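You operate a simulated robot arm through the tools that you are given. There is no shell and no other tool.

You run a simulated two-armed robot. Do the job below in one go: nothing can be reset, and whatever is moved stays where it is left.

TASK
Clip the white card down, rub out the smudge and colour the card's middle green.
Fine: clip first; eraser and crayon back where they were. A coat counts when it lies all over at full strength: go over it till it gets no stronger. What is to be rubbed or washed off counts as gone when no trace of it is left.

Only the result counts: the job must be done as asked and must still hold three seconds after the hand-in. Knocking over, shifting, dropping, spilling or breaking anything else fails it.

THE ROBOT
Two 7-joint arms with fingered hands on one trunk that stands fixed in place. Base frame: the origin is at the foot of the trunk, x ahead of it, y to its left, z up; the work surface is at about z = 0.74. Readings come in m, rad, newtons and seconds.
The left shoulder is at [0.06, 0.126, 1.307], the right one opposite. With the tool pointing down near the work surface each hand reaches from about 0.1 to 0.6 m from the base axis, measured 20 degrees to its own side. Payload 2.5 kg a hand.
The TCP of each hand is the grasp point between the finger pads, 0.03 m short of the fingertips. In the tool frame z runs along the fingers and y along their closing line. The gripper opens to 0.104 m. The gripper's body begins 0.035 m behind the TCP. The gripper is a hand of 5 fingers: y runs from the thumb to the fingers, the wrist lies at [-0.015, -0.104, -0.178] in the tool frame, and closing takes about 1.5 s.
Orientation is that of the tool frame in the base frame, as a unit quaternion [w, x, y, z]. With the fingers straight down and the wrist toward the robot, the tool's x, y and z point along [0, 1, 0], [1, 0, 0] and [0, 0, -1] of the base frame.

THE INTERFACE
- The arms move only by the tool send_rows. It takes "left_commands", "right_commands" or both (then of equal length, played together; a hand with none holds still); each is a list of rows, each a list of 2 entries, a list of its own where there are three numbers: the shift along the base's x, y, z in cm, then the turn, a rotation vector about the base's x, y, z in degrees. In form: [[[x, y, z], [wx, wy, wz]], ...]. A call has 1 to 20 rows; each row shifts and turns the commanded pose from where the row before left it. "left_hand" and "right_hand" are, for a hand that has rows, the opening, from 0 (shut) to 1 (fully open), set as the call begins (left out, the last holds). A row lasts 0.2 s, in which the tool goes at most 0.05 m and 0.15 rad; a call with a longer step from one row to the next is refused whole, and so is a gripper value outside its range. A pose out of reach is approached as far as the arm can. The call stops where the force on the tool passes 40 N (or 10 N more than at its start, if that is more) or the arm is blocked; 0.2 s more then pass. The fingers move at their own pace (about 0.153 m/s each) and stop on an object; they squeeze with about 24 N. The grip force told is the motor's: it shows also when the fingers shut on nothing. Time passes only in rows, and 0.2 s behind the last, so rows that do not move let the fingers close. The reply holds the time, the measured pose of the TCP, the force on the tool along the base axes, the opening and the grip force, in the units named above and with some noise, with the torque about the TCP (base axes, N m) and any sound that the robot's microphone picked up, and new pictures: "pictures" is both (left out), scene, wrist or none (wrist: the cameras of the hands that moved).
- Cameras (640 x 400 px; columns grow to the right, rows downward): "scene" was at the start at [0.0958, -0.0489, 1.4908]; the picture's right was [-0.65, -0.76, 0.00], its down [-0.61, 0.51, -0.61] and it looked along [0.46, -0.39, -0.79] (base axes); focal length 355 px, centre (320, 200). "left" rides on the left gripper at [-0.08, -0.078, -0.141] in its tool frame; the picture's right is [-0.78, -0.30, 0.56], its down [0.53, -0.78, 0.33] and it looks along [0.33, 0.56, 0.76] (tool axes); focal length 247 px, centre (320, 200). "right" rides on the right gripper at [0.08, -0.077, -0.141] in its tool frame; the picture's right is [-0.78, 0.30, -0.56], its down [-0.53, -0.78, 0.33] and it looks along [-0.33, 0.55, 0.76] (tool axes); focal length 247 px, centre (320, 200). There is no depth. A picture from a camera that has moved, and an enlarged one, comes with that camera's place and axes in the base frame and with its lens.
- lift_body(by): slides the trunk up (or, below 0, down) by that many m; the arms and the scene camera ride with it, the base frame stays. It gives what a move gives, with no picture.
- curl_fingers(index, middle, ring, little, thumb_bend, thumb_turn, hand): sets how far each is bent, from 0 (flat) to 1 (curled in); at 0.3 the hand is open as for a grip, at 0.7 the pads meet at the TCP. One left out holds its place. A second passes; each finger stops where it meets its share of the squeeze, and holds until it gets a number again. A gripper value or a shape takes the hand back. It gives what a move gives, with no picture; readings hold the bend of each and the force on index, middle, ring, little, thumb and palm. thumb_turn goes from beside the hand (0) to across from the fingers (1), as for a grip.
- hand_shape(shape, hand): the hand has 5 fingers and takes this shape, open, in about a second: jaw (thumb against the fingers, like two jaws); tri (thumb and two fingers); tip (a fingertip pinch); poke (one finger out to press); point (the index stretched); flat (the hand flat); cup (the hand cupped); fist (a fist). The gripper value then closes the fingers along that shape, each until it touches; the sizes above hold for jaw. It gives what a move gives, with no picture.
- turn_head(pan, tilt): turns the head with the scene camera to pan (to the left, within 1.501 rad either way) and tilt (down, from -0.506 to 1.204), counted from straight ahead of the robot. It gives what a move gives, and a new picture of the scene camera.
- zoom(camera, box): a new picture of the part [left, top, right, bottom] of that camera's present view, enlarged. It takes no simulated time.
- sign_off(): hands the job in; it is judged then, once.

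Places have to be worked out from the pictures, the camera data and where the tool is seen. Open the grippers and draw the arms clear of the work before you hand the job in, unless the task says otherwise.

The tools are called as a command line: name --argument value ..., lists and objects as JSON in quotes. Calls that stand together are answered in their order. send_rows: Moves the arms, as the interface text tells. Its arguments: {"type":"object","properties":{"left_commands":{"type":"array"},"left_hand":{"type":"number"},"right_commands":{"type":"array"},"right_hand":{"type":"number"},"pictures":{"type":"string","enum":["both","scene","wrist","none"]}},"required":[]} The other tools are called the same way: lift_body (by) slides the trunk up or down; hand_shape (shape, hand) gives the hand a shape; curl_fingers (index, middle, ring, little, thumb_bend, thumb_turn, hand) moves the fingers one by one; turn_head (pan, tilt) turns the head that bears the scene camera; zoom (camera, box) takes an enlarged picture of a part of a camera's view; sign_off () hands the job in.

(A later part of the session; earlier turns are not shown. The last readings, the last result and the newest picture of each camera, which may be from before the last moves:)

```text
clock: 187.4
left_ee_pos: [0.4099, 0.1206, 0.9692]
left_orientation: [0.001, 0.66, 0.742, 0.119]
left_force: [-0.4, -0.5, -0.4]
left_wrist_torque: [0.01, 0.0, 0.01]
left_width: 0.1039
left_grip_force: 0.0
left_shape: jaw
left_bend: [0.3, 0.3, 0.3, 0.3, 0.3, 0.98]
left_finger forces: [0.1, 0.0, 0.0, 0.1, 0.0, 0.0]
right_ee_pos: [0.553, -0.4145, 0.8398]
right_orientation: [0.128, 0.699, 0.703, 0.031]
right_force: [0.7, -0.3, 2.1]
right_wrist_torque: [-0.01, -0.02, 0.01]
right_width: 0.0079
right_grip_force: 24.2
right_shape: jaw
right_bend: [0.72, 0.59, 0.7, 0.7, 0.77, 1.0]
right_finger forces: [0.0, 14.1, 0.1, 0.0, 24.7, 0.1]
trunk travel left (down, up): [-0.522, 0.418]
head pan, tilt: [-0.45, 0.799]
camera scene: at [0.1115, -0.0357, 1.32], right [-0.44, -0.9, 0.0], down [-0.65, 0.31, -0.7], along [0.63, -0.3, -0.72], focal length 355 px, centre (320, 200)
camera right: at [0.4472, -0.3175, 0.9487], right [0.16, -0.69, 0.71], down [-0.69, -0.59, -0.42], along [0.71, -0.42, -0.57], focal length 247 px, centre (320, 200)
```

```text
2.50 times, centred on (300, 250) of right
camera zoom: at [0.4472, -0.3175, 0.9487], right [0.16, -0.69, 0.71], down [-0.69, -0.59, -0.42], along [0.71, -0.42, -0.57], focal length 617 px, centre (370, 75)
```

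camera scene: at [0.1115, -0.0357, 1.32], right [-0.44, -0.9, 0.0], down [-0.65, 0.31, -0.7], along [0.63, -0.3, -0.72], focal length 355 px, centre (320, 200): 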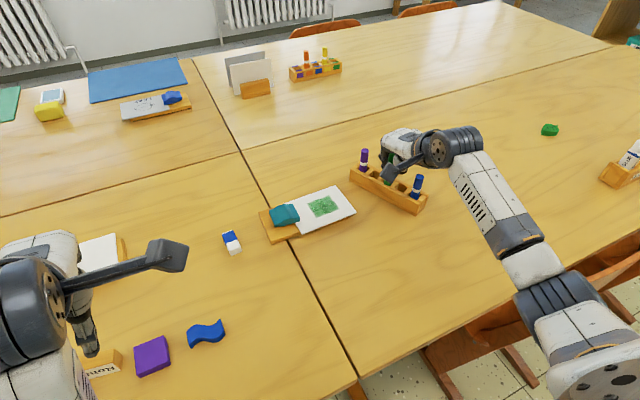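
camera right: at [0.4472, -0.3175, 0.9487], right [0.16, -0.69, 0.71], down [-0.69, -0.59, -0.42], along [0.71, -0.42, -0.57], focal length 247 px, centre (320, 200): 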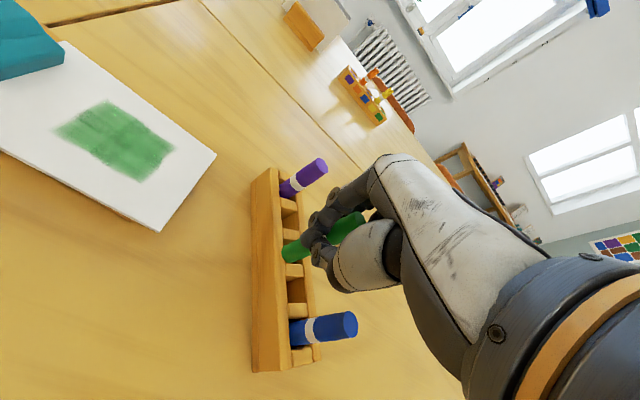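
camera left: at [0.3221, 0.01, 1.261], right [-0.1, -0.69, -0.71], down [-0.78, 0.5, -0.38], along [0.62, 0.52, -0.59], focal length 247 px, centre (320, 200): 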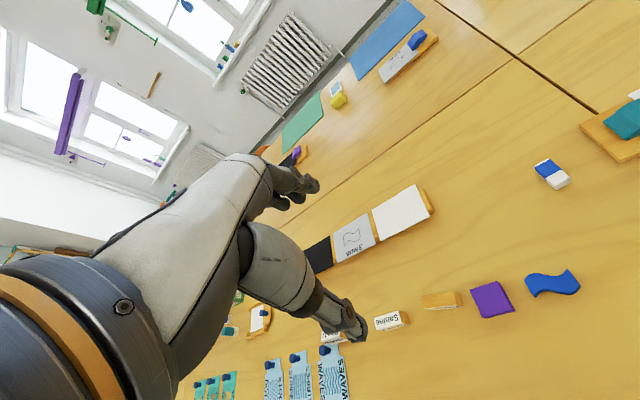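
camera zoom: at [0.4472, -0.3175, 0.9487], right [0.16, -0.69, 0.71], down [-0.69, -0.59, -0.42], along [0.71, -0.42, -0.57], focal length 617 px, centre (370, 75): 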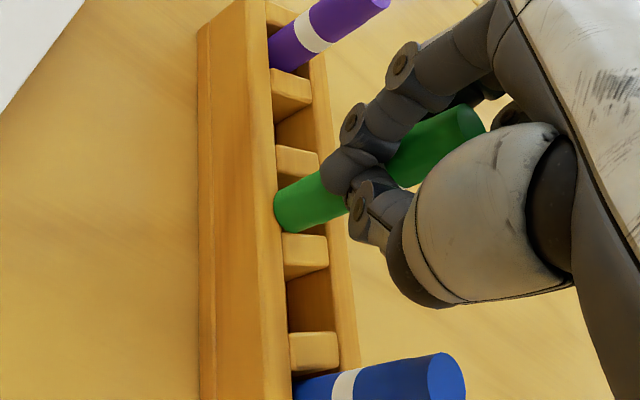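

There's slight contact: the crayon's end seems to be on the slot's front edge. I'll lift a little, shift 3 mm toward the rack's back, and try again.

send_rows --right_commands '[[[0, 0, 0.5], [0, 0, 0]], [[0.1, -0.3, 0], [0, 0, 0]], [[0, 0, -0.6], [0, 0, 0]], [[0, 0, -0.6], [0, 0, 0]], [[0, 0, 0], [0, 0, 0]]]'

zoom --camera "scene" --box '[340, 120, 450, 220]'

zoom --camera "right" --box '[220, 170, 380, 330]'

```text
clock: 188.6
left_ee_pos: [0.4092, 0.1227, 0.9696]
left_orientation: [0.0, 0.66, 0.741, 0.119]
left_force: [0.0, 0.0, -0.5]
left_wrist_torque: [0.0, 0.02, -0.04]
left_width: 0.1036
left_grip_force: 0.0
left_shape: jaw
left_bend: [0.3, 0.3, 0.3, 0.3, 0.3, 0.98]
left_finger forces: [0.0, 0.0, 0.0, 0.0, 0.1, 0.0]
right_ee_pos: [0.5551, -0.4172, 0.8366]
right_orientation: [0.132, 0.699, 0.702, 0.031]
right_force: [2.8, 1.1, 15.5]
right_wrist_torque: [-0.19, -0.34, 0.06]
right_width: 0.0085
right_grip_force: 23.9
right_shape: jaw
right_bend: [0.72, 0.58, 0.7, 0.7, 0.78, 1.0]
right_finger forces: [0.0, 15.4, 0.2, 0.0, 24.4, 0.0]
trunk travel left (down, up): [-0.522, 0.418]
head pan, tilt: [-0.45, 0.799]
camera scene: at [0.1104, -0.0346, 1.3204], right [-0.44, -0.9, 0.0], down [-0.64, 0.31, -0.7], along [0.63, -0.3, -0.72], focal length 355 px, centre (320, 200)
camera right: at [0.4481, -0.32, 0.9444], right [0.15, -0.68, 0.71], down [-0.69, -0.59, -0.42], along [0.71, -0.43, -0.56], focal length 247 px, centre (320, 200)
```

scene: 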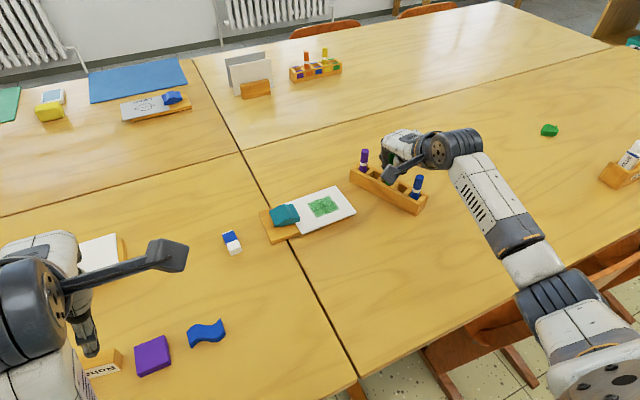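
right: 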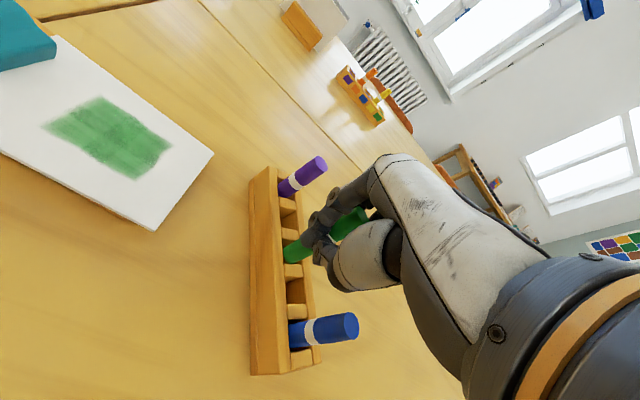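

```text
4.00 times, centred on (395, 170) of scene
camera zoom: at [0.1104, -0.0346, 1.3204], right [-0.44, -0.9, 0.0], down [-0.64, 0.31, -0.7], along [0.63, -0.3, -0.72], focal length 1421 px, centre (20, 320)
```

zoom: 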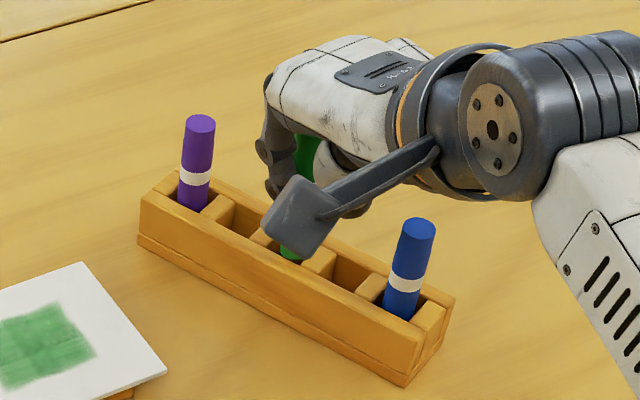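

```text
2.50 times, centred on (300, 250) of right
camera zoom: at [0.4481, -0.32, 0.9444], right [0.15, -0.68, 0.71], down [-0.69, -0.59, -0.42], along [0.71, -0.43, -0.56], focal length 617 px, centre (370, 75)
```

zoom: 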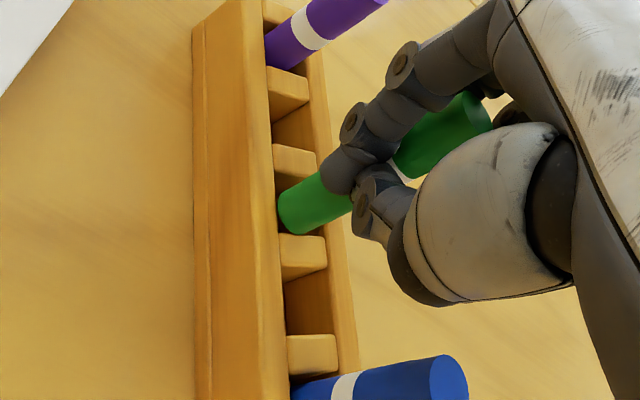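

It's still blocked (15 N). I'll back up 1 cm and look closer at how the end lines up with the slot.

send_rows --right_commands '[[[0, 0, 0.7], [0, 0, 0]], [[0, 0, 0.8], [0, 0, 0]], [[0, 0, 0], [0, 0, 0]]]' --pictures "none"

zoom --camera "scene" --box '[370, 150, 425, 205]'

zoom --camera "right" --box '[250, 190, 350, 290]'

```text
clock: 189.4
left_ee_pos: [0.4099, 0.122, 0.9687]
left_orientation: [0.0, 0.66, 0.742, 0.119]
left_force: [-0.3, 0.7, -0.4]
left_wrist_torque: [0.02, -0.01, 0.01]
left_width: 0.1037
left_grip_force: 0.0
left_shape: jaw
left_bend: [0.3, 0.3, 0.3, 0.3, 0.3, 0.98]
left_finger forces: [0.1, 0.0, 0.0, 0.0, 0.0, 0.1]
right_ee_pos: [0.5538, -0.4172, 0.8456]
right_orientation: [0.125, 0.7, 0.702, 0.027]
right_force: [1.4, 0.3, 0.4]
right_wrist_torque: [0.01, 0.03, -0.01]
right_width: 0.0075
right_grip_force: 23.6
right_shape: jaw
right_bend: [0.72, 0.59, 0.7, 0.7, 0.77, 1.0]
right_finger forces: [0.1, 14.3, 0.2, 0.1, 24.9, 0.0]
trunk travel left (down, up): [-0.522, 0.418]
head pan, tilt: [-0.45, 0.799]
```

```text
7.27 times, centred on (398, 178) of scene
camera zoom: at [0.1117, -0.0359, 1.3199], right [-0.44, -0.9, 0.0], down [-0.65, 0.31, -0.7], along [0.63, -0.3, -0.72], focal length 2583 px, centre (-244, 364)
```

zoom: 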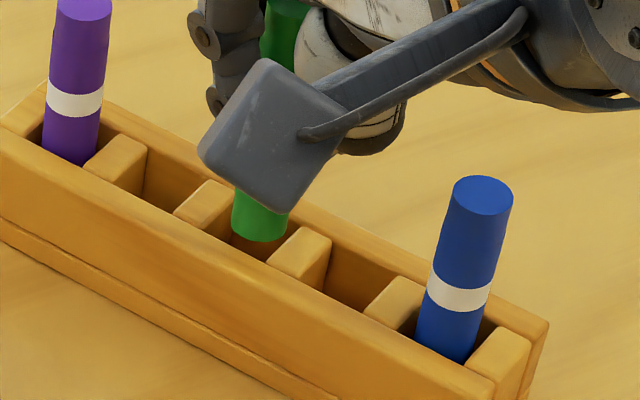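

```text
4.00 times, centred on (300, 240) of right
camera zoom: at [0.4482, -0.3195, 0.9554], right [0.16, -0.69, 0.71], down [-0.69, -0.59, -0.41], along [0.7, -0.42, -0.57], focal length 988 px, centre (400, 40)
```

zoom: 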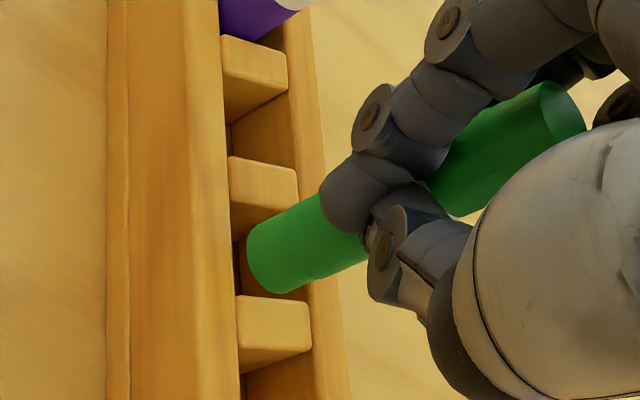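

Now clear: the slot opening is about 26 mm square and the crayon sits some 5 mm too near the front-right corner. I'll shift by (+5.3, -1.6) mm and lower again.

send_rows --right_commands '[[[0.53, -0.16, 0], [0, 0, 0]], [[0, 0, -0.5], [0, 0, 0]], [[0, 0, -0.5], [0, 0, 0]], [[0, 0, -0.5], [0, 0, 0]], [[0, 0, 0], [0, 0, 0]]]' --pictures "none"

zoom --camera "scene" --box '[370, 150, 425, 205]'

zoom --camera "right" --box '[250, 190, 350, 290]'

```text
clock: 190.6
left_ee_pos: [0.4092, 0.1215, 0.9689]
left_orientation: [0.0, 0.659, 0.742, 0.119]
left_force: [-0.5, -0.5, 0.1]
left_wrist_torque: [-0.03, 0.03, -0.03]
left_width: 0.1038
left_grip_force: 0.0
left_shape: jaw
left_bend: [0.3, 0.3, 0.3, 0.3, 0.3, 0.98]
left_finger forces: [0.0, 0.0, 0.0, 0.1, 0.1, 0.1]
right_ee_pos: [0.56, -0.4202, 0.831]
right_orientation: [0.127, 0.699, 0.703, 0.029]
right_force: [0.0, -0.2, 0.1]
right_wrist_torque: [-0.06, -0.02, -0.04]
right_width: 0.0074
right_grip_force: 24.0
right_shape: jaw
right_bend: [0.72, 0.59, 0.7, 0.7, 0.77, 1.0]
right_finger forces: [0.0, 14.1, 0.2, 0.0, 25.0, 0.1]
trunk travel left (down, up): [-0.522, 0.418]
head pan, tilt: [-0.45, 0.799]
```

```text
7.27 times, centred on (398, 178) of scene
camera zoom: at [0.1116, -0.0358, 1.32], right [-0.44, -0.9, 0.0], down [-0.65, 0.31, -0.7], along [0.63, -0.3, -0.72], focal length 2583 px, centre (-244, 364)
```

zoom: 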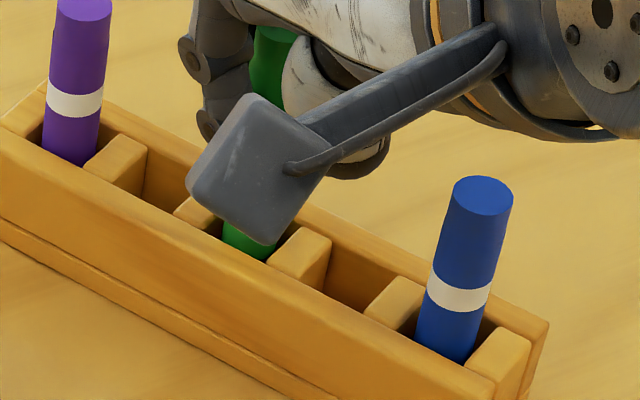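

```text
4.00 times, centred on (300, 240) of right
camera zoom: at [0.4536, -0.3218, 0.9411], right [0.16, -0.69, 0.71], down [-0.69, -0.59, -0.42], along [0.7, -0.42, -0.57], focal length 988 px, centre (400, 40)
```

zoom: 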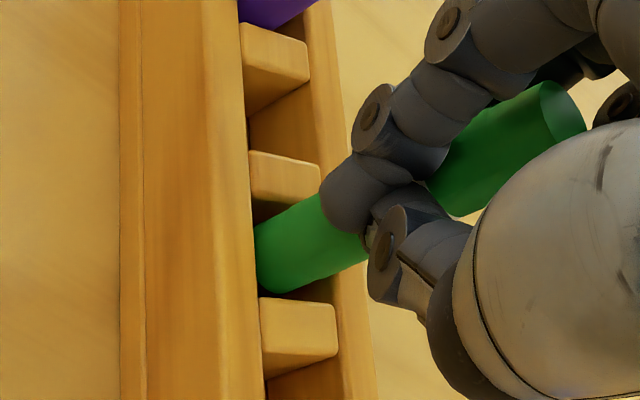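

It has entered the slot with no resistance. I'm lowering it further towards the bottom.

send_rows --right_commands '[[[0, 0, -0.4], [0, 0, 0]], [[0, 0, -0.4], [0, 0, 0]], [[0, 0, -0.4], [0, 0, 0]], [[0, 0, 0], [0, 0, 0]]]' --pictures "none"

zoom --camera "scene" --box '[350, 140, 435, 215]'

zoom --camera "right" --box '[220, 150, 380, 310]'

```text
clock: 191.6
left_ee_pos: [0.4094, 0.1213, 0.969]
left_orientation: [0.001, 0.659, 0.742, 0.12]
left_force: [0.4, -1.2, 0.4]
left_wrist_torque: [0.02, 0.02, -0.01]
left_width: 0.1039
left_grip_force: 0.2
left_shape: jaw
left_bend: [0.3, 0.3, 0.3, 0.3, 0.3, 0.98]
left_finger forces: [0.0, 0.0, 0.0, 0.0, 0.0, 0.1]
right_ee_pos: [0.5598, -0.4196, 0.8191]
right_orientation: [0.127, 0.699, 0.703, 0.029]
right_force: [-0.5, 0.4, -0.7]
right_wrist_torque: [0.01, 0.0, -0.02]
right_width: 0.0076
right_grip_force: 23.9
right_shape: jaw
right_bend: [0.72, 0.59, 0.7, 0.7, 0.77, 1.0]
right_finger forces: [0.1, 14.2, 0.1, 0.0, 25.1, 0.2]
trunk travel left (down, up): [-0.522, 0.418]
head pan, tilt: [-0.45, 0.799]
```

```text
5.33 times, centred on (392, 178) of scene
camera zoom: at [0.1117, -0.0358, 1.32], right [-0.44, -0.9, 0.0], down [-0.65, 0.31, -0.7], along [0.63, -0.3, -0.72], focal length 1894 px, centre (-67, 320)
```

zoom: 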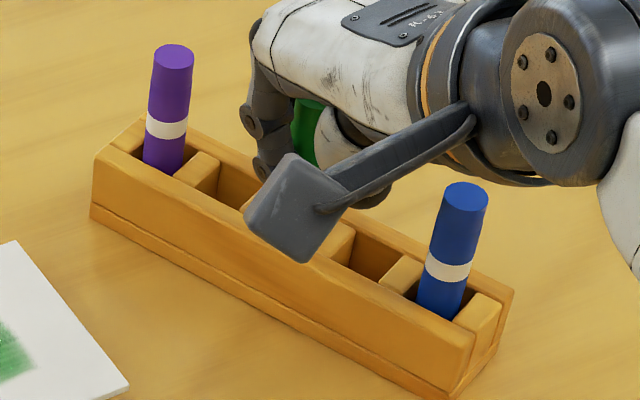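

```text
2.50 times, centred on (300, 230) of right
camera zoom: at [0.4536, -0.322, 0.9287], right [0.16, -0.69, 0.71], down [-0.69, -0.59, -0.42], along [0.7, -0.42, -0.57], focal length 617 px, centre (370, 125)
```

zoom: 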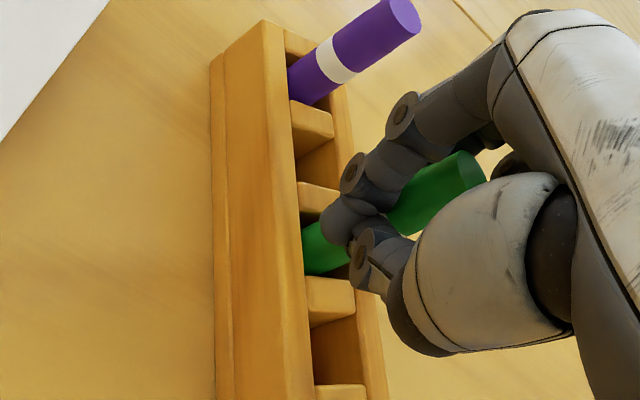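

A few more millimetres down until it touches the slot's floor.

send_rows --right_commands '[[[0, 0, -0.3], [0, 0, 0]], [[0, 0, 0], [0, 0, 0]]]' --pictures "none"

send_rows --right_commands '[[[0, 0, -0.3], [0, 0, 0]], [[0, 0, 0], [0, 0, 0]]]' --pictures "none"

```text
clock: 192.2
left_ee_pos: [0.4091, 0.1208, 0.9689]
left_orientation: [0.0, 0.66, 0.742, 0.12]
left_force: [-0.1, -0.2, -0.3]
left_wrist_torque: [-0.02, 0.01, -0.01]
left_width: 0.104
left_grip_force: 0.1
left_shape: jaw
left_bend: [0.3, 0.3, 0.3, 0.3, 0.3, 0.98]
left_finger forces: [0.0, 0.0, 0.0, 0.0, 0.0, 0.1]
right_ee_pos: [0.5595, -0.4189, 0.8157]
right_orientation: [0.126, 0.7, 0.703, 0.028]
right_force: [0.1, 0.0, 0.2]
right_wrist_torque: [0.02, 0.02, 0.0]
right_width: 0.0073
right_grip_force: 23.6
right_shape: jaw
right_bend: [0.72, 0.59, 0.7, 0.7, 0.77, 1.0]
right_finger forces: [0.0, 14.2, 0.1, 0.0, 24.9, 0.0]
trunk travel left (down, up): [-0.522, 0.418]
head pan, tilt: [-0.45, 0.799]
```

```text
clock: 192.8
left_ee_pos: [0.4094, 0.1212, 0.9689]
left_orientation: [0.0, 0.66, 0.742, 0.119]
left_force: [-0.3, 0.1, 0.6]
left_wrist_torque: [0.0, 0.02, 0.01]
left_width: 0.1038
left_grip_force: 0.0
left_shape: jaw
left_bend: [0.3, 0.3, 0.3, 0.3, 0.3, 0.98]
left_finger forces: [0.1, 0.1, 0.1, 0.0, 0.1, 0.1]
right_ee_pos: [0.559, -0.4202, 0.8141]
right_orientation: [0.128, 0.699, 0.703, 0.029]
right_force: [0.3, 0.2, -0.4]
right_wrist_torque: [0.02, 0.02, 0.0]
right_width: 0.0074
right_grip_force: 24.4
right_shape: jaw
right_bend: [0.72, 0.59, 0.7, 0.7, 0.77, 1.0]
right_finger forces: [0.1, 14.2, 0.1, 0.1, 25.0, 0.1]
trunk travel left (down, up): [-0.522, 0.418]
head pan, tilt: [-0.45, 0.799]
```

The crayon is nearly at the floor. I'll raise 3 mm for finger clearance over the rack, then open the hand partway to release it.

send_rows --right_commands '[[[0, 0, 0.3], [0, 0, 0]], [[0, 0, 0], [0, 0, 0]]]' --pictures "none"

send_rows --right_commands '[[[0, 0, 0], [0, 0, 0]], [[0, 0, 0], [0, 0, 0]], [[0, 0, 0], [0, 0, 0]], [[0, 0, 0], [0, 0, 0]]]' --right_hand 0.45

zoom --camera "right" --box '[220, 150, 380, 310]'

zoom --camera "scene" --box '[350, 140, 435, 215]'

```text
clock: 193.4
left_ee_pos: [0.4097, 0.1209, 0.9702]
left_orientation: [0.0, 0.66, 0.742, 0.119]
left_force: [0.0, 0.2, 0.2]
left_wrist_torque: [0.04, 0.01, 0.02]
left_width: 0.1039
left_grip_force: 0.1
left_shape: jaw
left_bend: [0.3, 0.3, 0.3, 0.3, 0.3, 0.98]
left_finger forces: [0.0, 0.1, 0.0, 0.0, 0.0, 0.1]
right_ee_pos: [0.5596, -0.4207, 0.8165]
right_orientation: [0.127, 0.699, 0.703, 0.028]
right_force: [0.5, -0.1, 0.5]
right_wrist_torque: [0.0, 0.01, -0.02]
right_width: 0.0073
right_grip_force: 23.8
right_shape: jaw
right_bend: [0.72, 0.59, 0.7, 0.7, 0.77, 1.0]
right_finger forces: [0.0, 14.2, 0.2, 0.0, 25.0, 0.0]
trunk travel left (down, up): [-0.522, 0.418]
head pan, tilt: [-0.45, 0.799]
```

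```text
clock: 194.4
left_ee_pos: [0.4095, 0.1215, 0.9691]
left_orientation: [0.0, 0.66, 0.742, 0.119]
left_force: [0.4, -0.2, 0.6]
left_wrist_torque: [0.01, -0.02, 0.03]
left_width: 0.1039
left_grip_force: 0.0
left_shape: jaw
left_bend: [0.3, 0.3, 0.3, 0.3, 0.3, 0.98]
left_finger forces: [0.0, 0.0, 0.0, 0.0, 0.0, 0.0]
right_ee_pos: [0.5603, -0.4201, 0.8169]
right_orientation: [0.128, 0.699, 0.703, 0.028]
right_force: [1.0, 0.1, 0.3]
right_wrist_torque: [0.03, 0.0, -0.01]
right_width: 0.0465
right_grip_force: 0.0
right_shape: jaw
right_bend: [0.74, 0.47, 0.44, 0.42, 0.71, 1.0]
right_finger forces: [0.0, 0.0, 0.0, 0.0, 0.0, 0.0]
trunk travel left (down, up): [-0.522, 0.418]
head pan, tilt: [-0.45, 0.799]
camera scene: at [0.1116, -0.0358, 1.32], right [-0.44, -0.9, 0.0], down [-0.65, 0.31, -0.7], along [0.63, -0.3, -0.72], focal length 355 px, centre (320, 200)
camera right: at [0.4536, -0.3221, 0.926], right [0.16, -0.69, 0.71], down [-0.69, -0.59, -0.42], along [0.71, -0.43, -0.57], focal length 247 px, centre (320, 200)
```

scene: 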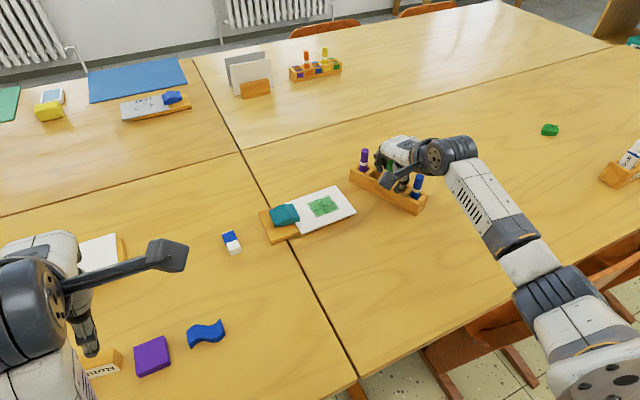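
right: 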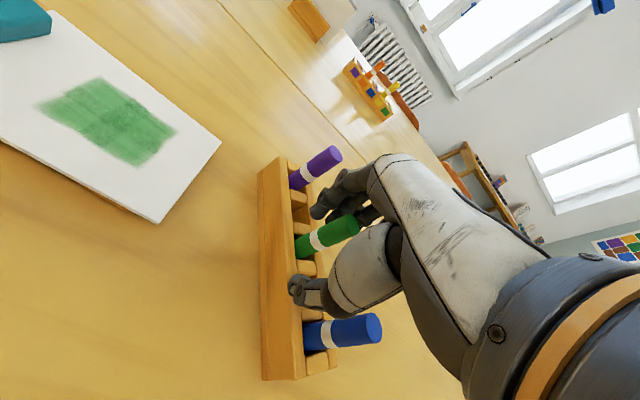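

```text
2.50 times, centred on (300, 230) of right
camera zoom: at [0.4536, -0.3221, 0.926], right [0.16, -0.69, 0.71], down [-0.69, -0.59, -0.42], along [0.71, -0.43, -0.57], focal length 617 px, centre (370, 125)
```

zoom: 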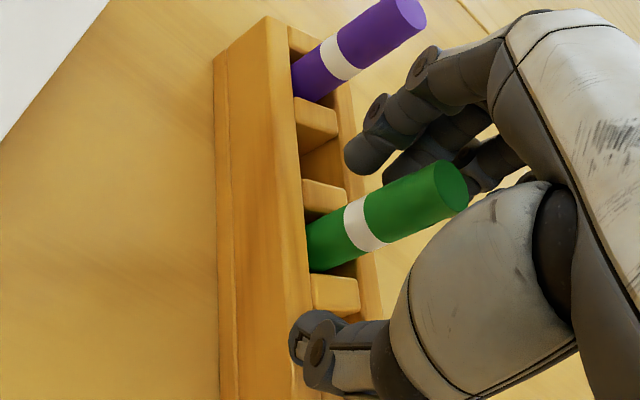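

```text
5.33 times, centred on (392, 178) of scene
camera zoom: at [0.1116, -0.0358, 1.32], right [-0.44, -0.9, 0.0], down [-0.65, 0.31, -0.7], along [0.63, -0.3, -0.72], focal length 1894 px, centre (-67, 320)
```

zoom: 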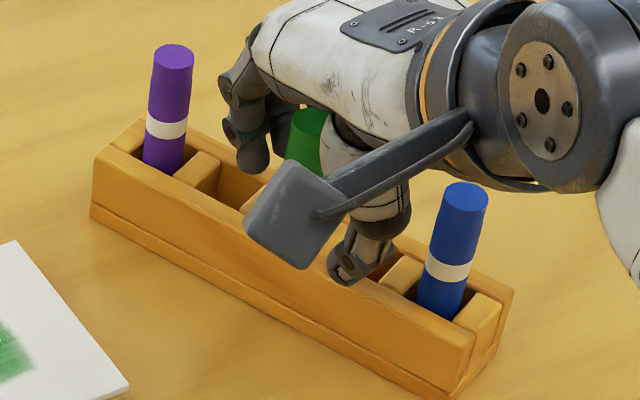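

The green crayon stands in its slot again. I'm lifting the hand straight up and righting it.

send_rows --right_commands '[[[0, 0, 1.5], [0, 0, 0]], [[0, 0, 2.5], [0, 0, 0]], [[0, 0, 3.5], [0, 0, 0]], [[0, 0, 3], [4, 6.2, 0]], [[-1, 0, 0], [4.5, 6.7, 0]], [[-2, 2, 0], [0, 0, 0]], [[-3, 3, 0], [0, 0, 0]], [[0, 0, 0], [0, 0, 0]]]'

zoom --camera "scene" --box '[340, 130, 440, 220]'

zoom --camera "scene" --box '[210, 170, 370, 265]'

```text
clock: 196.2
left_ee_pos: [0.4091, 0.1222, 0.9687]
left_orientation: [0.0, 0.66, 0.742, 0.12]
left_force: [0.1, -0.1, -0.2]
left_wrist_torque: [-0.01, 0.04, 0.02]
left_width: 0.1038
left_grip_force: 0.1
left_shape: jaw
left_bend: [0.3, 0.3, 0.3, 0.3, 0.3, 0.98]
left_finger forces: [0.0, 0.0, 0.0, 0.0, 0.0, 0.1]
right_ee_pos: [0.4992, -0.3689, 0.9212]
right_orientation: [-0.003, 0.706, 0.709, 0.002]
right_force: [-0.3, 0.4, -0.2]
right_wrist_torque: [0.03, -0.02, 0.03]
right_width: 0.0463
right_grip_force: 0.1
right_shape: jaw
right_bend: [0.74, 0.47, 0.43, 0.42, 0.71, 1.0]
right_finger forces: [0.0, 0.1, 0.0, 0.1, 0.0, 0.0]
trunk travel left (down, up): [-0.522, 0.418]
head pan, tilt: [-0.45, 0.799]
camera scene: at [0.1116, -0.0358, 1.32], right [-0.44, -0.9, 0.0], down [-0.65, 0.31, -0.7], along [0.63, -0.3, -0.72], focal length 355 px, centre (320, 200)
camera right: at [0.4217, -0.2899, 1.0652], right [0.3, -0.78, 0.55], down [-0.78, -0.53, -0.33], along [0.55, -0.33, -0.77], focal length 247 px, centre (320, 200)
```

scene: 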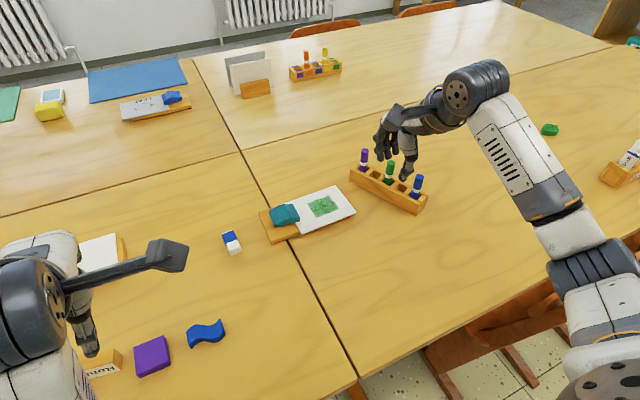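
right: 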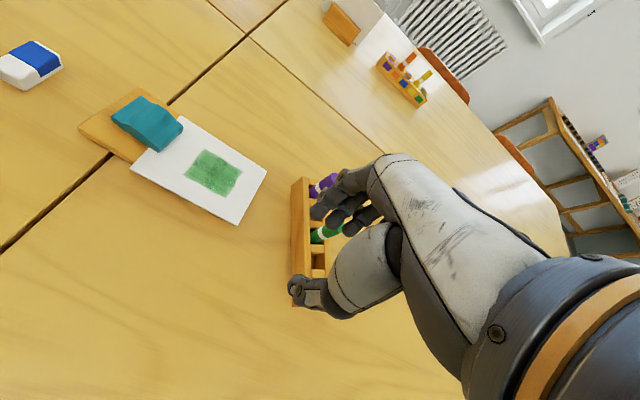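

```text
4.44 times, centred on (390, 175) of scene
camera zoom: at [0.1116, -0.0358, 1.32], right [-0.44, -0.9, 0.0], down [-0.65, 0.31, -0.7], along [0.63, -0.3, -0.72], focal length 1579 px, centre (9, 311)
```

zoom: 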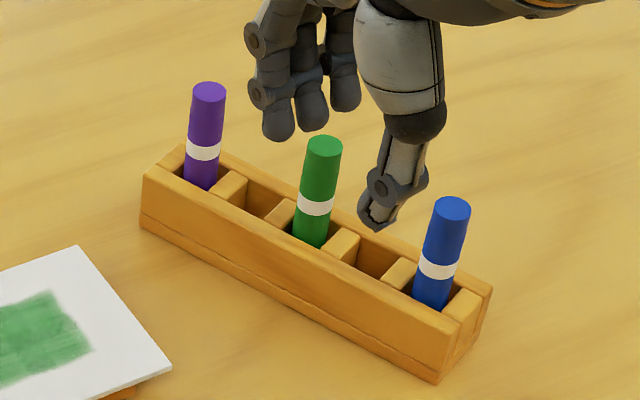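

```text
4.00 times, centred on (290, 218) of scene
camera zoom: at [0.1116, -0.0358, 1.32], right [-0.44, -0.9, 0.0], down [-0.65, 0.31, -0.7], along [0.63, -0.3, -0.72], focal length 1421 px, centre (440, 130)
```

zoom: 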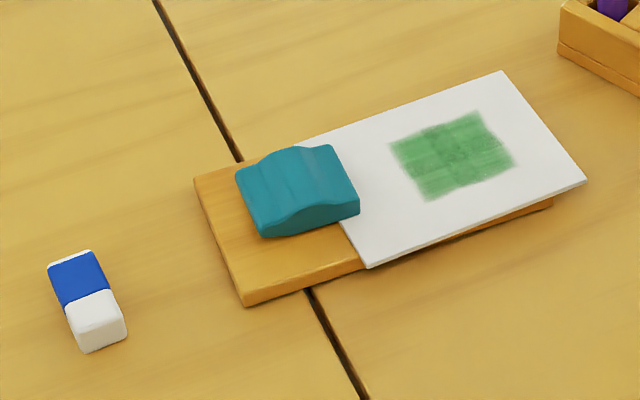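

Everything is in place: card clipped and coloured, eraser home, green crayon in its slot. One leftover is that the sliding card earlier swung the rack's purple end about 1 cm out of place. I'll undo that gently: hold the purple crayon in its slot and draw that end back. First I position above it.

send_rows --right_commands '[[[2.5, 0, 1], [0, 0, 0]], [[3, -0.5, 0], [0, 0, 0]], [[3, -1, 0], [0, 0, 0]], [[3, -1, 0], [0, 0, 0]], [[1.8, -0.4, 0], [0, 0, 0]], [[0, 0, 0], [0, 0, 0]]]' --right_hand 0.5

zoom --camera "right" --box '[200, 130, 440, 310]'

zoom --camera "scene" --box '[330, 90, 450, 220]'

```text
clock: 197.6
left_ee_pos: [0.4085, 0.1216, 0.9689]
left_orientation: [-0.001, 0.66, 0.742, 0.119]
left_force: [1.1, -0.2, -0.2]
left_wrist_torque: [0.0, 0.0, -0.03]
left_width: 0.1038
left_grip_force: 0.1
left_shape: jaw
left_bend: [0.3, 0.3, 0.3, 0.3, 0.3, 0.98]
left_finger forces: [0.1, 0.0, 0.1, 0.1, 0.1, 0.0]
right_ee_pos: [0.6333, -0.3977, 0.9322]
right_orientation: [-0.004, 0.705, 0.709, 0.002]
right_force: [0.2, -0.3, -0.1]
right_wrist_torque: [0.0, 0.0, 0.03]
right_width: 0.0518
right_grip_force: 0.1
right_shape: jaw
right_bend: [0.74, 0.45, 0.41, 0.41, 0.7, 1.0]
right_finger forces: [0.0, 0.1, 0.0, 0.1, 0.1, 0.0]
trunk travel left (down, up): [-0.522, 0.418]
head pan, tilt: [-0.45, 0.799]
camera scene: at [0.1117, -0.0358, 1.32], right [-0.44, -0.9, 0.0], down [-0.65, 0.31, -0.7], along [0.63, -0.3, -0.72], focal length 355 px, centre (320, 200)
camera right: at [0.5556, -0.3186, 1.0753], right [0.3, -0.78, 0.55], down [-0.78, -0.54, -0.33], along [0.56, -0.33, -0.77], focal length 247 px, centre (320, 200)
```

scene: 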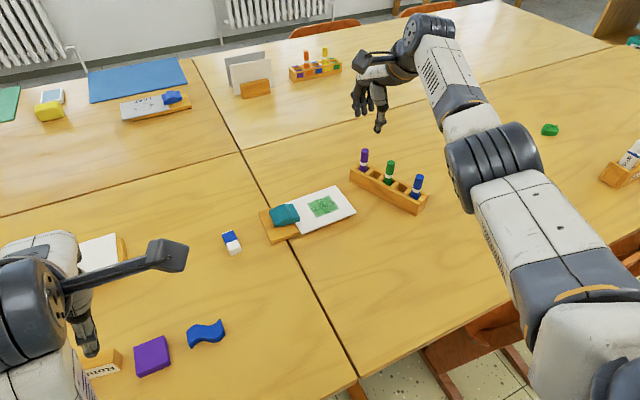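
right: 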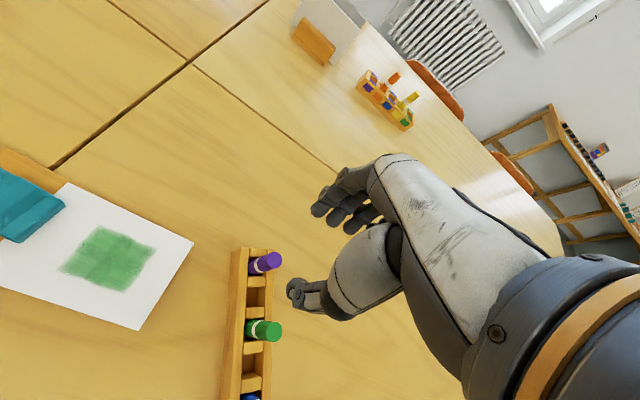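

```text
2.22 times, centred on (320, 220) of right
camera zoom: at [0.5556, -0.3186, 1.0753], right [0.3, -0.78, 0.55], down [-0.78, -0.54, -0.33], along [0.56, -0.33, -0.77], focal length 549 px, centre (320, 156)
```

zoom: 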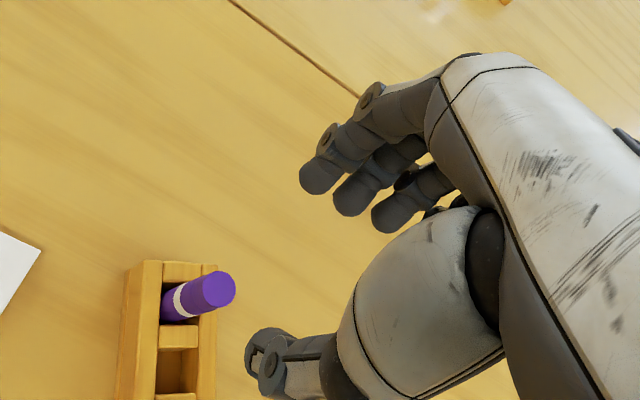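

```text
3.08 times, centred on (390, 155) of scene
camera zoom: at [0.1117, -0.0358, 1.32], right [-0.44, -0.9, 0.0], down [-0.65, 0.31, -0.7], along [0.63, -0.3, -0.72], focal length 1093 px, centre (105, 338)
```

zoom: 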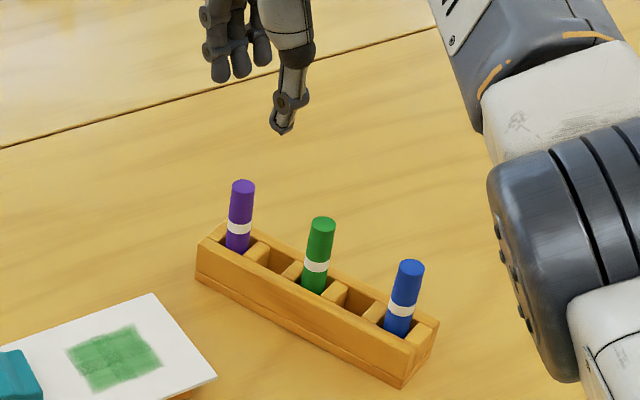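

The hand is centred over the purple crayon (0.634, -0.3985). I'm lowering around it.

send_rows --right_commands '[[[0.05, -0.05, -3], [0, 0, 0]], [[0, 0, -3], [0, 0, 0]], [[0, 0, -2.5], [0, 0, 0]], [[0, 0, 0], [0, 0, 0]]]' --pictures "none"

zoom --camera "right" --box '[220, 130, 420, 300]'

zoom --camera "scene" --box '[330, 110, 450, 220]'

```text
clock: 198.6
left_ee_pos: [0.4098, 0.1212, 0.9691]
left_orientation: [0.0, 0.66, 0.742, 0.119]
left_force: [-0.5, 0.4, 0.2]
left_wrist_torque: [0.01, 0.01, -0.01]
left_width: 0.1036
left_grip_force: 0.0
left_shape: jaw
left_bend: [0.3, 0.3, 0.3, 0.3, 0.3, 0.98]
left_finger forces: [0.0, 0.0, 0.0, 0.0, 0.1, 0.1]
right_ee_pos: [0.6321, -0.3986, 0.8475]
right_orientation: [-0.004, 0.706, 0.709, 0.002]
right_force: [-0.4, -0.3, 0.1]
right_wrist_torque: [0.02, 0.01, -0.02]
right_width: 0.0516
right_grip_force: 0.1
right_shape: jaw
right_bend: [0.74, 0.45, 0.41, 0.41, 0.7, 1.0]
right_finger forces: [0.0, 0.0, 0.0, 0.0, 0.1, 0.1]
trunk travel left (down, up): [-0.522, 0.418]
head pan, tilt: [-0.45, 0.799]
```

```text
2.35 times, centred on (320, 215) of right
camera zoom: at [0.5545, -0.3187, 0.99], right [0.3, -0.78, 0.55], down [-0.78, -0.54, -0.33], along [0.56, -0.33, -0.77], focal length 581 px, centre (320, 165)
```

zoom: 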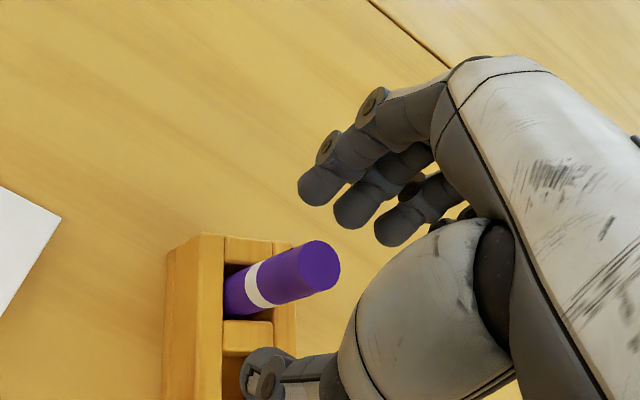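

```text
3.64 times, centred on (390, 165) of scene
camera zoom: at [0.1117, -0.0359, 1.32], right [-0.44, -0.9, 0.0], down [-0.65, 0.31, -0.7], along [0.63, -0.3, -0.72], focal length 1292 px, centre (66, 327)
```

zoom: 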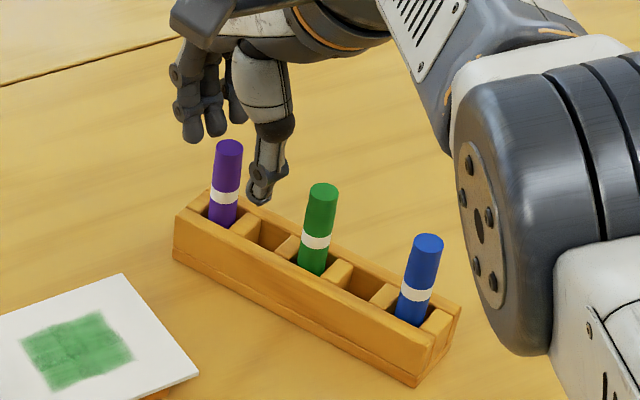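

It's aligned. Down 2.7 cm and a full, gentle close on the purple crayon.

send_rows --right_commands '[[[0.1, 0, -1.3], [0, 0, 0]], [[0, 0, -1.2], [0, 0, 0]], [[0, 0, 0], [0, 0, 0]]]' --pictures "none"

send_rows --right_commands '[[[0, 0, 0], [0, 0, 0]], [[0, 0, 0], [0, 0, 0]], [[0, 0, 0], [0, 0, 0]], [[0, 0, 0], [0, 0, 0]], [[0, 0, 0], [0, 0, 0]], [[0, 0, 0], [0, 0, 0]], [[0, 0, 0], [0, 0, 0]]]' --right_hand 0 --pictures "none"

zoom --camera "right" --box '[220, 130, 420, 300]'

zoom --camera "scene" --box '[330, 110, 450, 220]'

```text
clock: 199.4
left_ee_pos: [0.4092, 0.1215, 0.9693]
left_orientation: [0.0, 0.66, 0.742, 0.119]
left_force: [0.2, 0.6, 0.0]
left_wrist_torque: [0.01, 0.02, -0.02]
left_width: 0.1041
left_grip_force: 0.1
left_shape: jaw
left_bend: [0.3, 0.3, 0.3, 0.3, 0.3, 0.98]
left_finger forces: [0.0, 0.0, 0.0, 0.1, 0.1, 0.0]
right_ee_pos: [0.6269, -0.3933, 0.8221]
right_orientation: [-0.004, 0.706, 0.708, 0.002]
right_force: [0.2, 0.7, 0.4]
right_wrist_torque: [0.02, 0.0, -0.01]
right_width: 0.0517
right_grip_force: 0.2
right_shape: jaw
right_bend: [0.74, 0.45, 0.41, 0.41, 0.7, 1.0]
right_finger forces: [0.1, 0.1, 0.1, 0.0, 0.0, 0.0]
right hand out of reach, approached as far as the arm can: row 1
trunk travel left (down, up): [-0.522, 0.418]
head pan, tilt: [-0.45, 0.799]
```

```text
clock: 201.0
left_ee_pos: [0.4101, 0.1213, 0.9693]
left_orientation: [-0.001, 0.66, 0.742, 0.119]
left_force: [0.1, 0.2, 0.9]
left_wrist_torque: [-0.01, 0.02, -0.02]
left_width: 0.1038
left_grip_force: 0.0
left_shape: jaw
left_bend: [0.3, 0.3, 0.3, 0.3, 0.3, 0.98]
left_finger forces: [0.1, 0.0, 0.0, 0.1, 0.0, 0.1]
right_ee_pos: [0.627, -0.3932, 0.8225]
right_orientation: [-0.005, 0.706, 0.708, 0.001]
right_force: [1.1, -0.5, -0.3]
right_wrist_torque: [-0.03, -0.06, 0.01]
right_width: 0.0073
right_grip_force: 23.7
right_shape: jaw
right_bend: [0.7, 0.61, 0.7, 0.7, 0.75, 1.0]
right_finger forces: [0.1, 10.8, 0.0, 0.0, 17.8, 0.0]
trunk travel left (down, up): [-0.522, 0.418]
head pan, tilt: [-0.45, 0.799]
```

```text
2.35 times, centred on (320, 215) of right
camera zoom: at [0.55, -0.3142, 0.9655], right [0.3, -0.78, 0.55], down [-0.78, -0.54, -0.33], along [0.55, -0.33, -0.77], focal length 581 px, centre (320, 165)
```

zoom: 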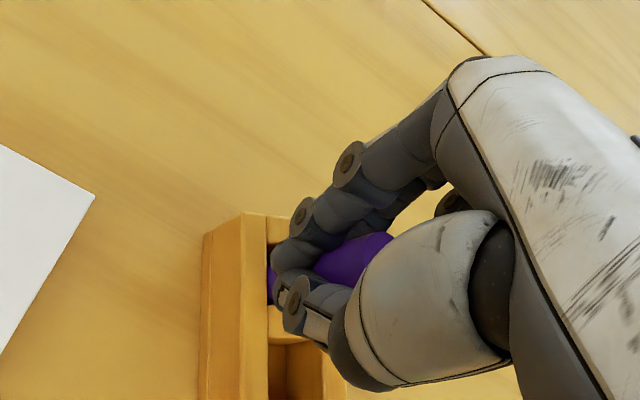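

```text
3.64 times, centred on (390, 165) of scene
camera zoom: at [0.1117, -0.0359, 1.32], right [-0.44, -0.9, 0.0], down [-0.65, 0.31, -0.7], along [0.63, -0.3, -0.72], focal length 1292 px, centre (66, 327)
```

zoom: 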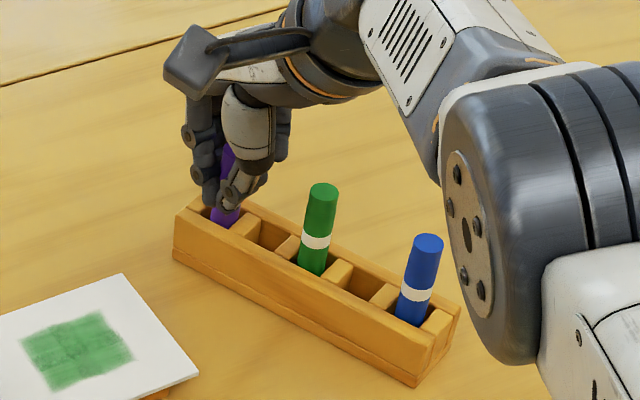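

The crayon is gripped (the arm is at its reach limit there, about 6 mm short). I'm drawing gently toward (-x, +y) and watching the rack.

send_rows --right_commands '[[[-0.2, 0.4, 0], [0, 0, 0]], [[-0.2, 0.4, 0], [0, 0, 0]], [[-0.2, 0.4, 0], [0, 0, 0]], [[0, 0, 0], [0, 0, 0]]]' --pictures "none"

zoom --camera "scene" --box '[330, 110, 450, 220]'

zoom --camera "right" --box '[220, 130, 420, 300]'

```text
clock: 202.0
left_ee_pos: [0.4092, 0.1217, 0.9689]
left_orientation: [0.001, 0.66, 0.742, 0.119]
left_force: [-0.2, 1.5, -0.3]
left_wrist_torque: [0.01, -0.01, 0.0]
left_width: 0.1039
left_grip_force: 0.0
left_shape: jaw
left_bend: [0.3, 0.3, 0.3, 0.3, 0.3, 0.98]
left_finger forces: [0.1, 0.0, 0.0, 0.0, 0.0, 0.1]
right_ee_pos: [0.6297, -0.385, 0.8202]
right_orientation: [-0.004, 0.705, 0.709, 0.001]
right_force: [-0.7, -1.6, 1.7]
right_wrist_torque: [-0.09, -0.02, -0.04]
right_width: 0.0073
right_grip_force: 23.9
right_shape: jaw
right_bend: [0.7, 0.61, 0.7, 0.7, 0.75, 1.0]
right_finger forces: [0.2, 10.8, 0.0, 0.1, 18.3, 0.0]
right hand out of reach, approached as far as the arm can: row 2, 3
trunk travel left (down, up): [-0.522, 0.418]
head pan, tilt: [-0.45, 0.799]
```

```text
3.64 times, centred on (390, 165) of scene
camera zoom: at [0.1114, -0.0358, 1.32], right [-0.44, -0.9, 0.0], down [-0.65, 0.31, -0.7], along [0.63, -0.3, -0.72], focal length 1292 px, centre (66, 327)
```

zoom: 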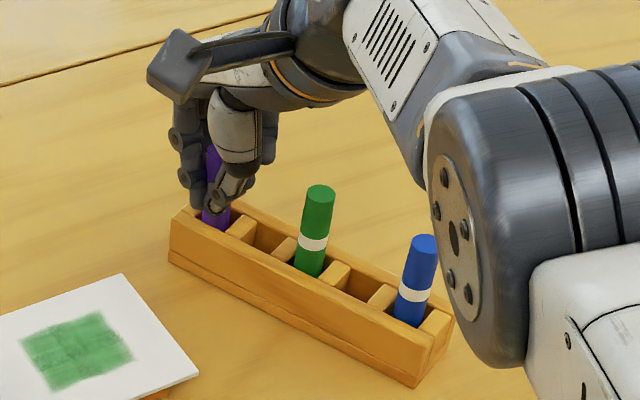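

```text
2.35 times, centred on (320, 215) of right
camera zoom: at [0.5526, -0.3071, 0.9639], right [0.3, -0.78, 0.55], down [-0.78, -0.54, -0.33], along [0.55, -0.33, -0.77], focal length 581 px, centre (320, 165)
```

zoom: 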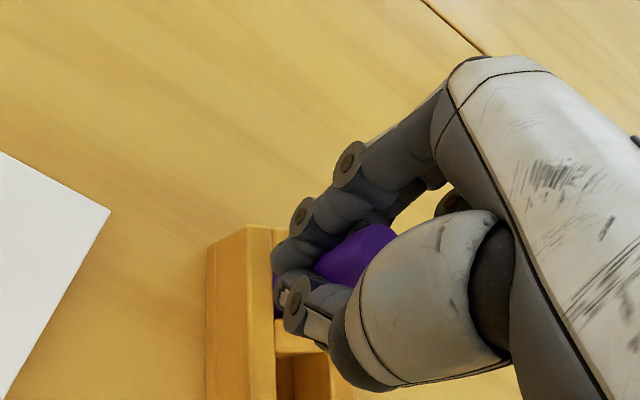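

The rack's purple end has come back about 6 mm, with roughly 8 mm to go. A bit more in the same direction.

send_rows --right_commands '[[[-0.25, 0.35, 0], [0, 0, 0]], [[-0.25, 0.35, 0], [0, 0, 0]], [[0, 0, 0], [0, 0, 0]]]' --pictures "none"

zoom --camera "scene" --box '[330, 110, 450, 220]'

```text
clock: 202.8
left_ee_pos: [0.408, 0.1208, 0.9693]
left_orientation: [0.0, 0.66, 0.742, 0.119]
left_force: [-0.3, -0.2, -0.3]
left_wrist_torque: [0.01, -0.01, 0.04]
left_width: 0.1038
left_grip_force: 0.0
left_shape: jaw
left_bend: [0.3, 0.3, 0.3, 0.3, 0.3, 0.98]
left_finger forces: [0.1, 0.0, 0.1, 0.0, 0.1, 0.0]
right_ee_pos: [0.6312, -0.3824, 0.8197]
right_orientation: [-0.004, 0.707, 0.708, 0.001]
right_force: [-1.2, -4.8, 7.7]
right_wrist_torque: [-0.15, 0.01, 0.0]
right_width: 0.0072
right_grip_force: 24.0
right_shape: jaw
right_bend: [0.7, 0.6, 0.7, 0.7, 0.75, 1.0]
right_finger forces: [0.2, 11.6, 0.1, 0.0, 18.4, 0.0]
right hand out of reach, approached as far as the arm can: row 1, 2
trunk travel left (down, up): [-0.522, 0.418]
head pan, tilt: [-0.45, 0.799]
```

```text
3.64 times, centred on (390, 165) of scene
camera zoom: at [0.1108, -0.0357, 1.3201], right [-0.44, -0.9, 0.0], down [-0.64, 0.31, -0.7], along [0.63, -0.3, -0.72], focal length 1292 px, centre (66, 327)
```

zoom: 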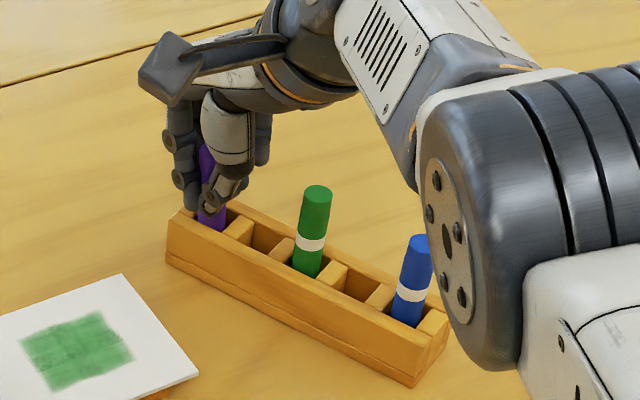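

The rack's centre is now within about 3 mm of its original place and its purple end within about 6 mm, which is good enough. I'll relax the side force before letting go.

send_rows --right_commands '[[[0, -0.15, 0.1], [0, 0, 0]], [[0, 0, 0], [0, 0, 0]]]' --pictures "none"

```text
clock: 203.4
left_ee_pos: [0.4089, 0.1215, 0.9702]
left_orientation: [0.0, 0.66, 0.742, 0.119]
left_force: [0.0, -0.4, 0.2]
left_wrist_torque: [-0.02, -0.04, 0.01]
left_width: 0.1039
left_grip_force: 0.0
left_shape: jaw
left_bend: [0.3, 0.3, 0.3, 0.3, 0.3, 0.98]
left_finger forces: [0.0, 0.1, 0.0, 0.0, 0.1, 0.1]
right_ee_pos: [0.6311, -0.3839, 0.8203]
right_orientation: [-0.005, 0.705, 0.709, 0.003]
right_force: [-0.6, -3.8, 5.9]
right_wrist_torque: [-0.15, -0.04, -0.01]
right_width: 0.0074
right_grip_force: 23.8
right_shape: jaw
right_bend: [0.7, 0.6, 0.7, 0.7, 0.76, 1.0]
right_finger forces: [0.2, 11.3, 0.0, 0.0, 18.9, 0.1]
trunk travel left (down, up): [-0.522, 0.418]
head pan, tilt: [-0.45, 0.799]
```

Still 3.8 N sideways; relaxing a bit more.

send_rows --right_commands '[[[0, -0.1, 0.2], [0, 0, 0]], [[0, 0, 0], [0, 0, 0]]]' --pictures "none"

zoom --camera "scene" --box '[330, 110, 450, 220]'

zoom --camera "right" --box '[220, 130, 420, 300]'

```text
clock: 204.0
left_ee_pos: [0.4088, 0.1213, 0.9687]
left_orientation: [0.001, 0.659, 0.742, 0.121]
left_force: [-0.6, -0.7, -0.1]
left_wrist_torque: [0.02, -0.01, -0.01]
left_width: 0.1036
left_grip_force: 0.1
left_shape: jaw
left_bend: [0.3, 0.3, 0.3, 0.3, 0.3, 0.98]
left_finger forces: [0.0, 0.1, 0.1, 0.0, 0.0, 0.0]
right_ee_pos: [0.63, -0.3849, 0.8207]
right_orientation: [-0.006, 0.706, 0.709, 0.001]
right_force: [0.8, -0.7, 1.2]
right_wrist_torque: [-0.05, -0.04, 0.0]
right_width: 0.007
right_grip_force: 23.8
right_shape: jaw
right_bend: [0.7, 0.6, 0.7, 0.7, 0.75, 1.0]
right_finger forces: [0.2, 10.4, 0.0, 0.0, 18.9, 0.0]
trunk travel left (down, up): [-0.522, 0.418]
head pan, tilt: [-0.45, 0.799]
```

```text
3.64 times, centred on (390, 165) of scene
camera zoom: at [0.1115, -0.0358, 1.3199], right [-0.44, -0.9, 0.0], down [-0.65, 0.31, -0.7], along [0.63, -0.3, -0.72], focal length 1292 px, centre (66, 327)
```

zoom: 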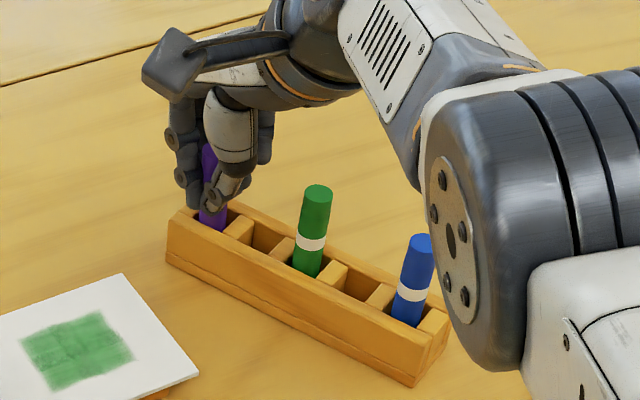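

```text
2.35 times, centred on (320, 215) of right
camera zoom: at [0.5539, -0.305, 0.9642], right [0.3, -0.78, 0.55], down [-0.78, -0.54, -0.33], along [0.55, -0.32, -0.77], focal length 581 px, centre (320, 165)
```

zoom: 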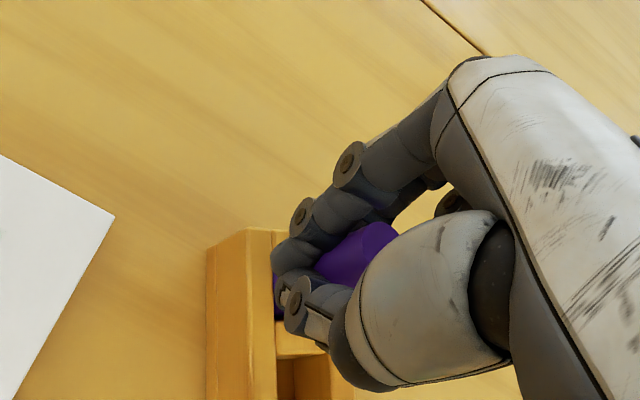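

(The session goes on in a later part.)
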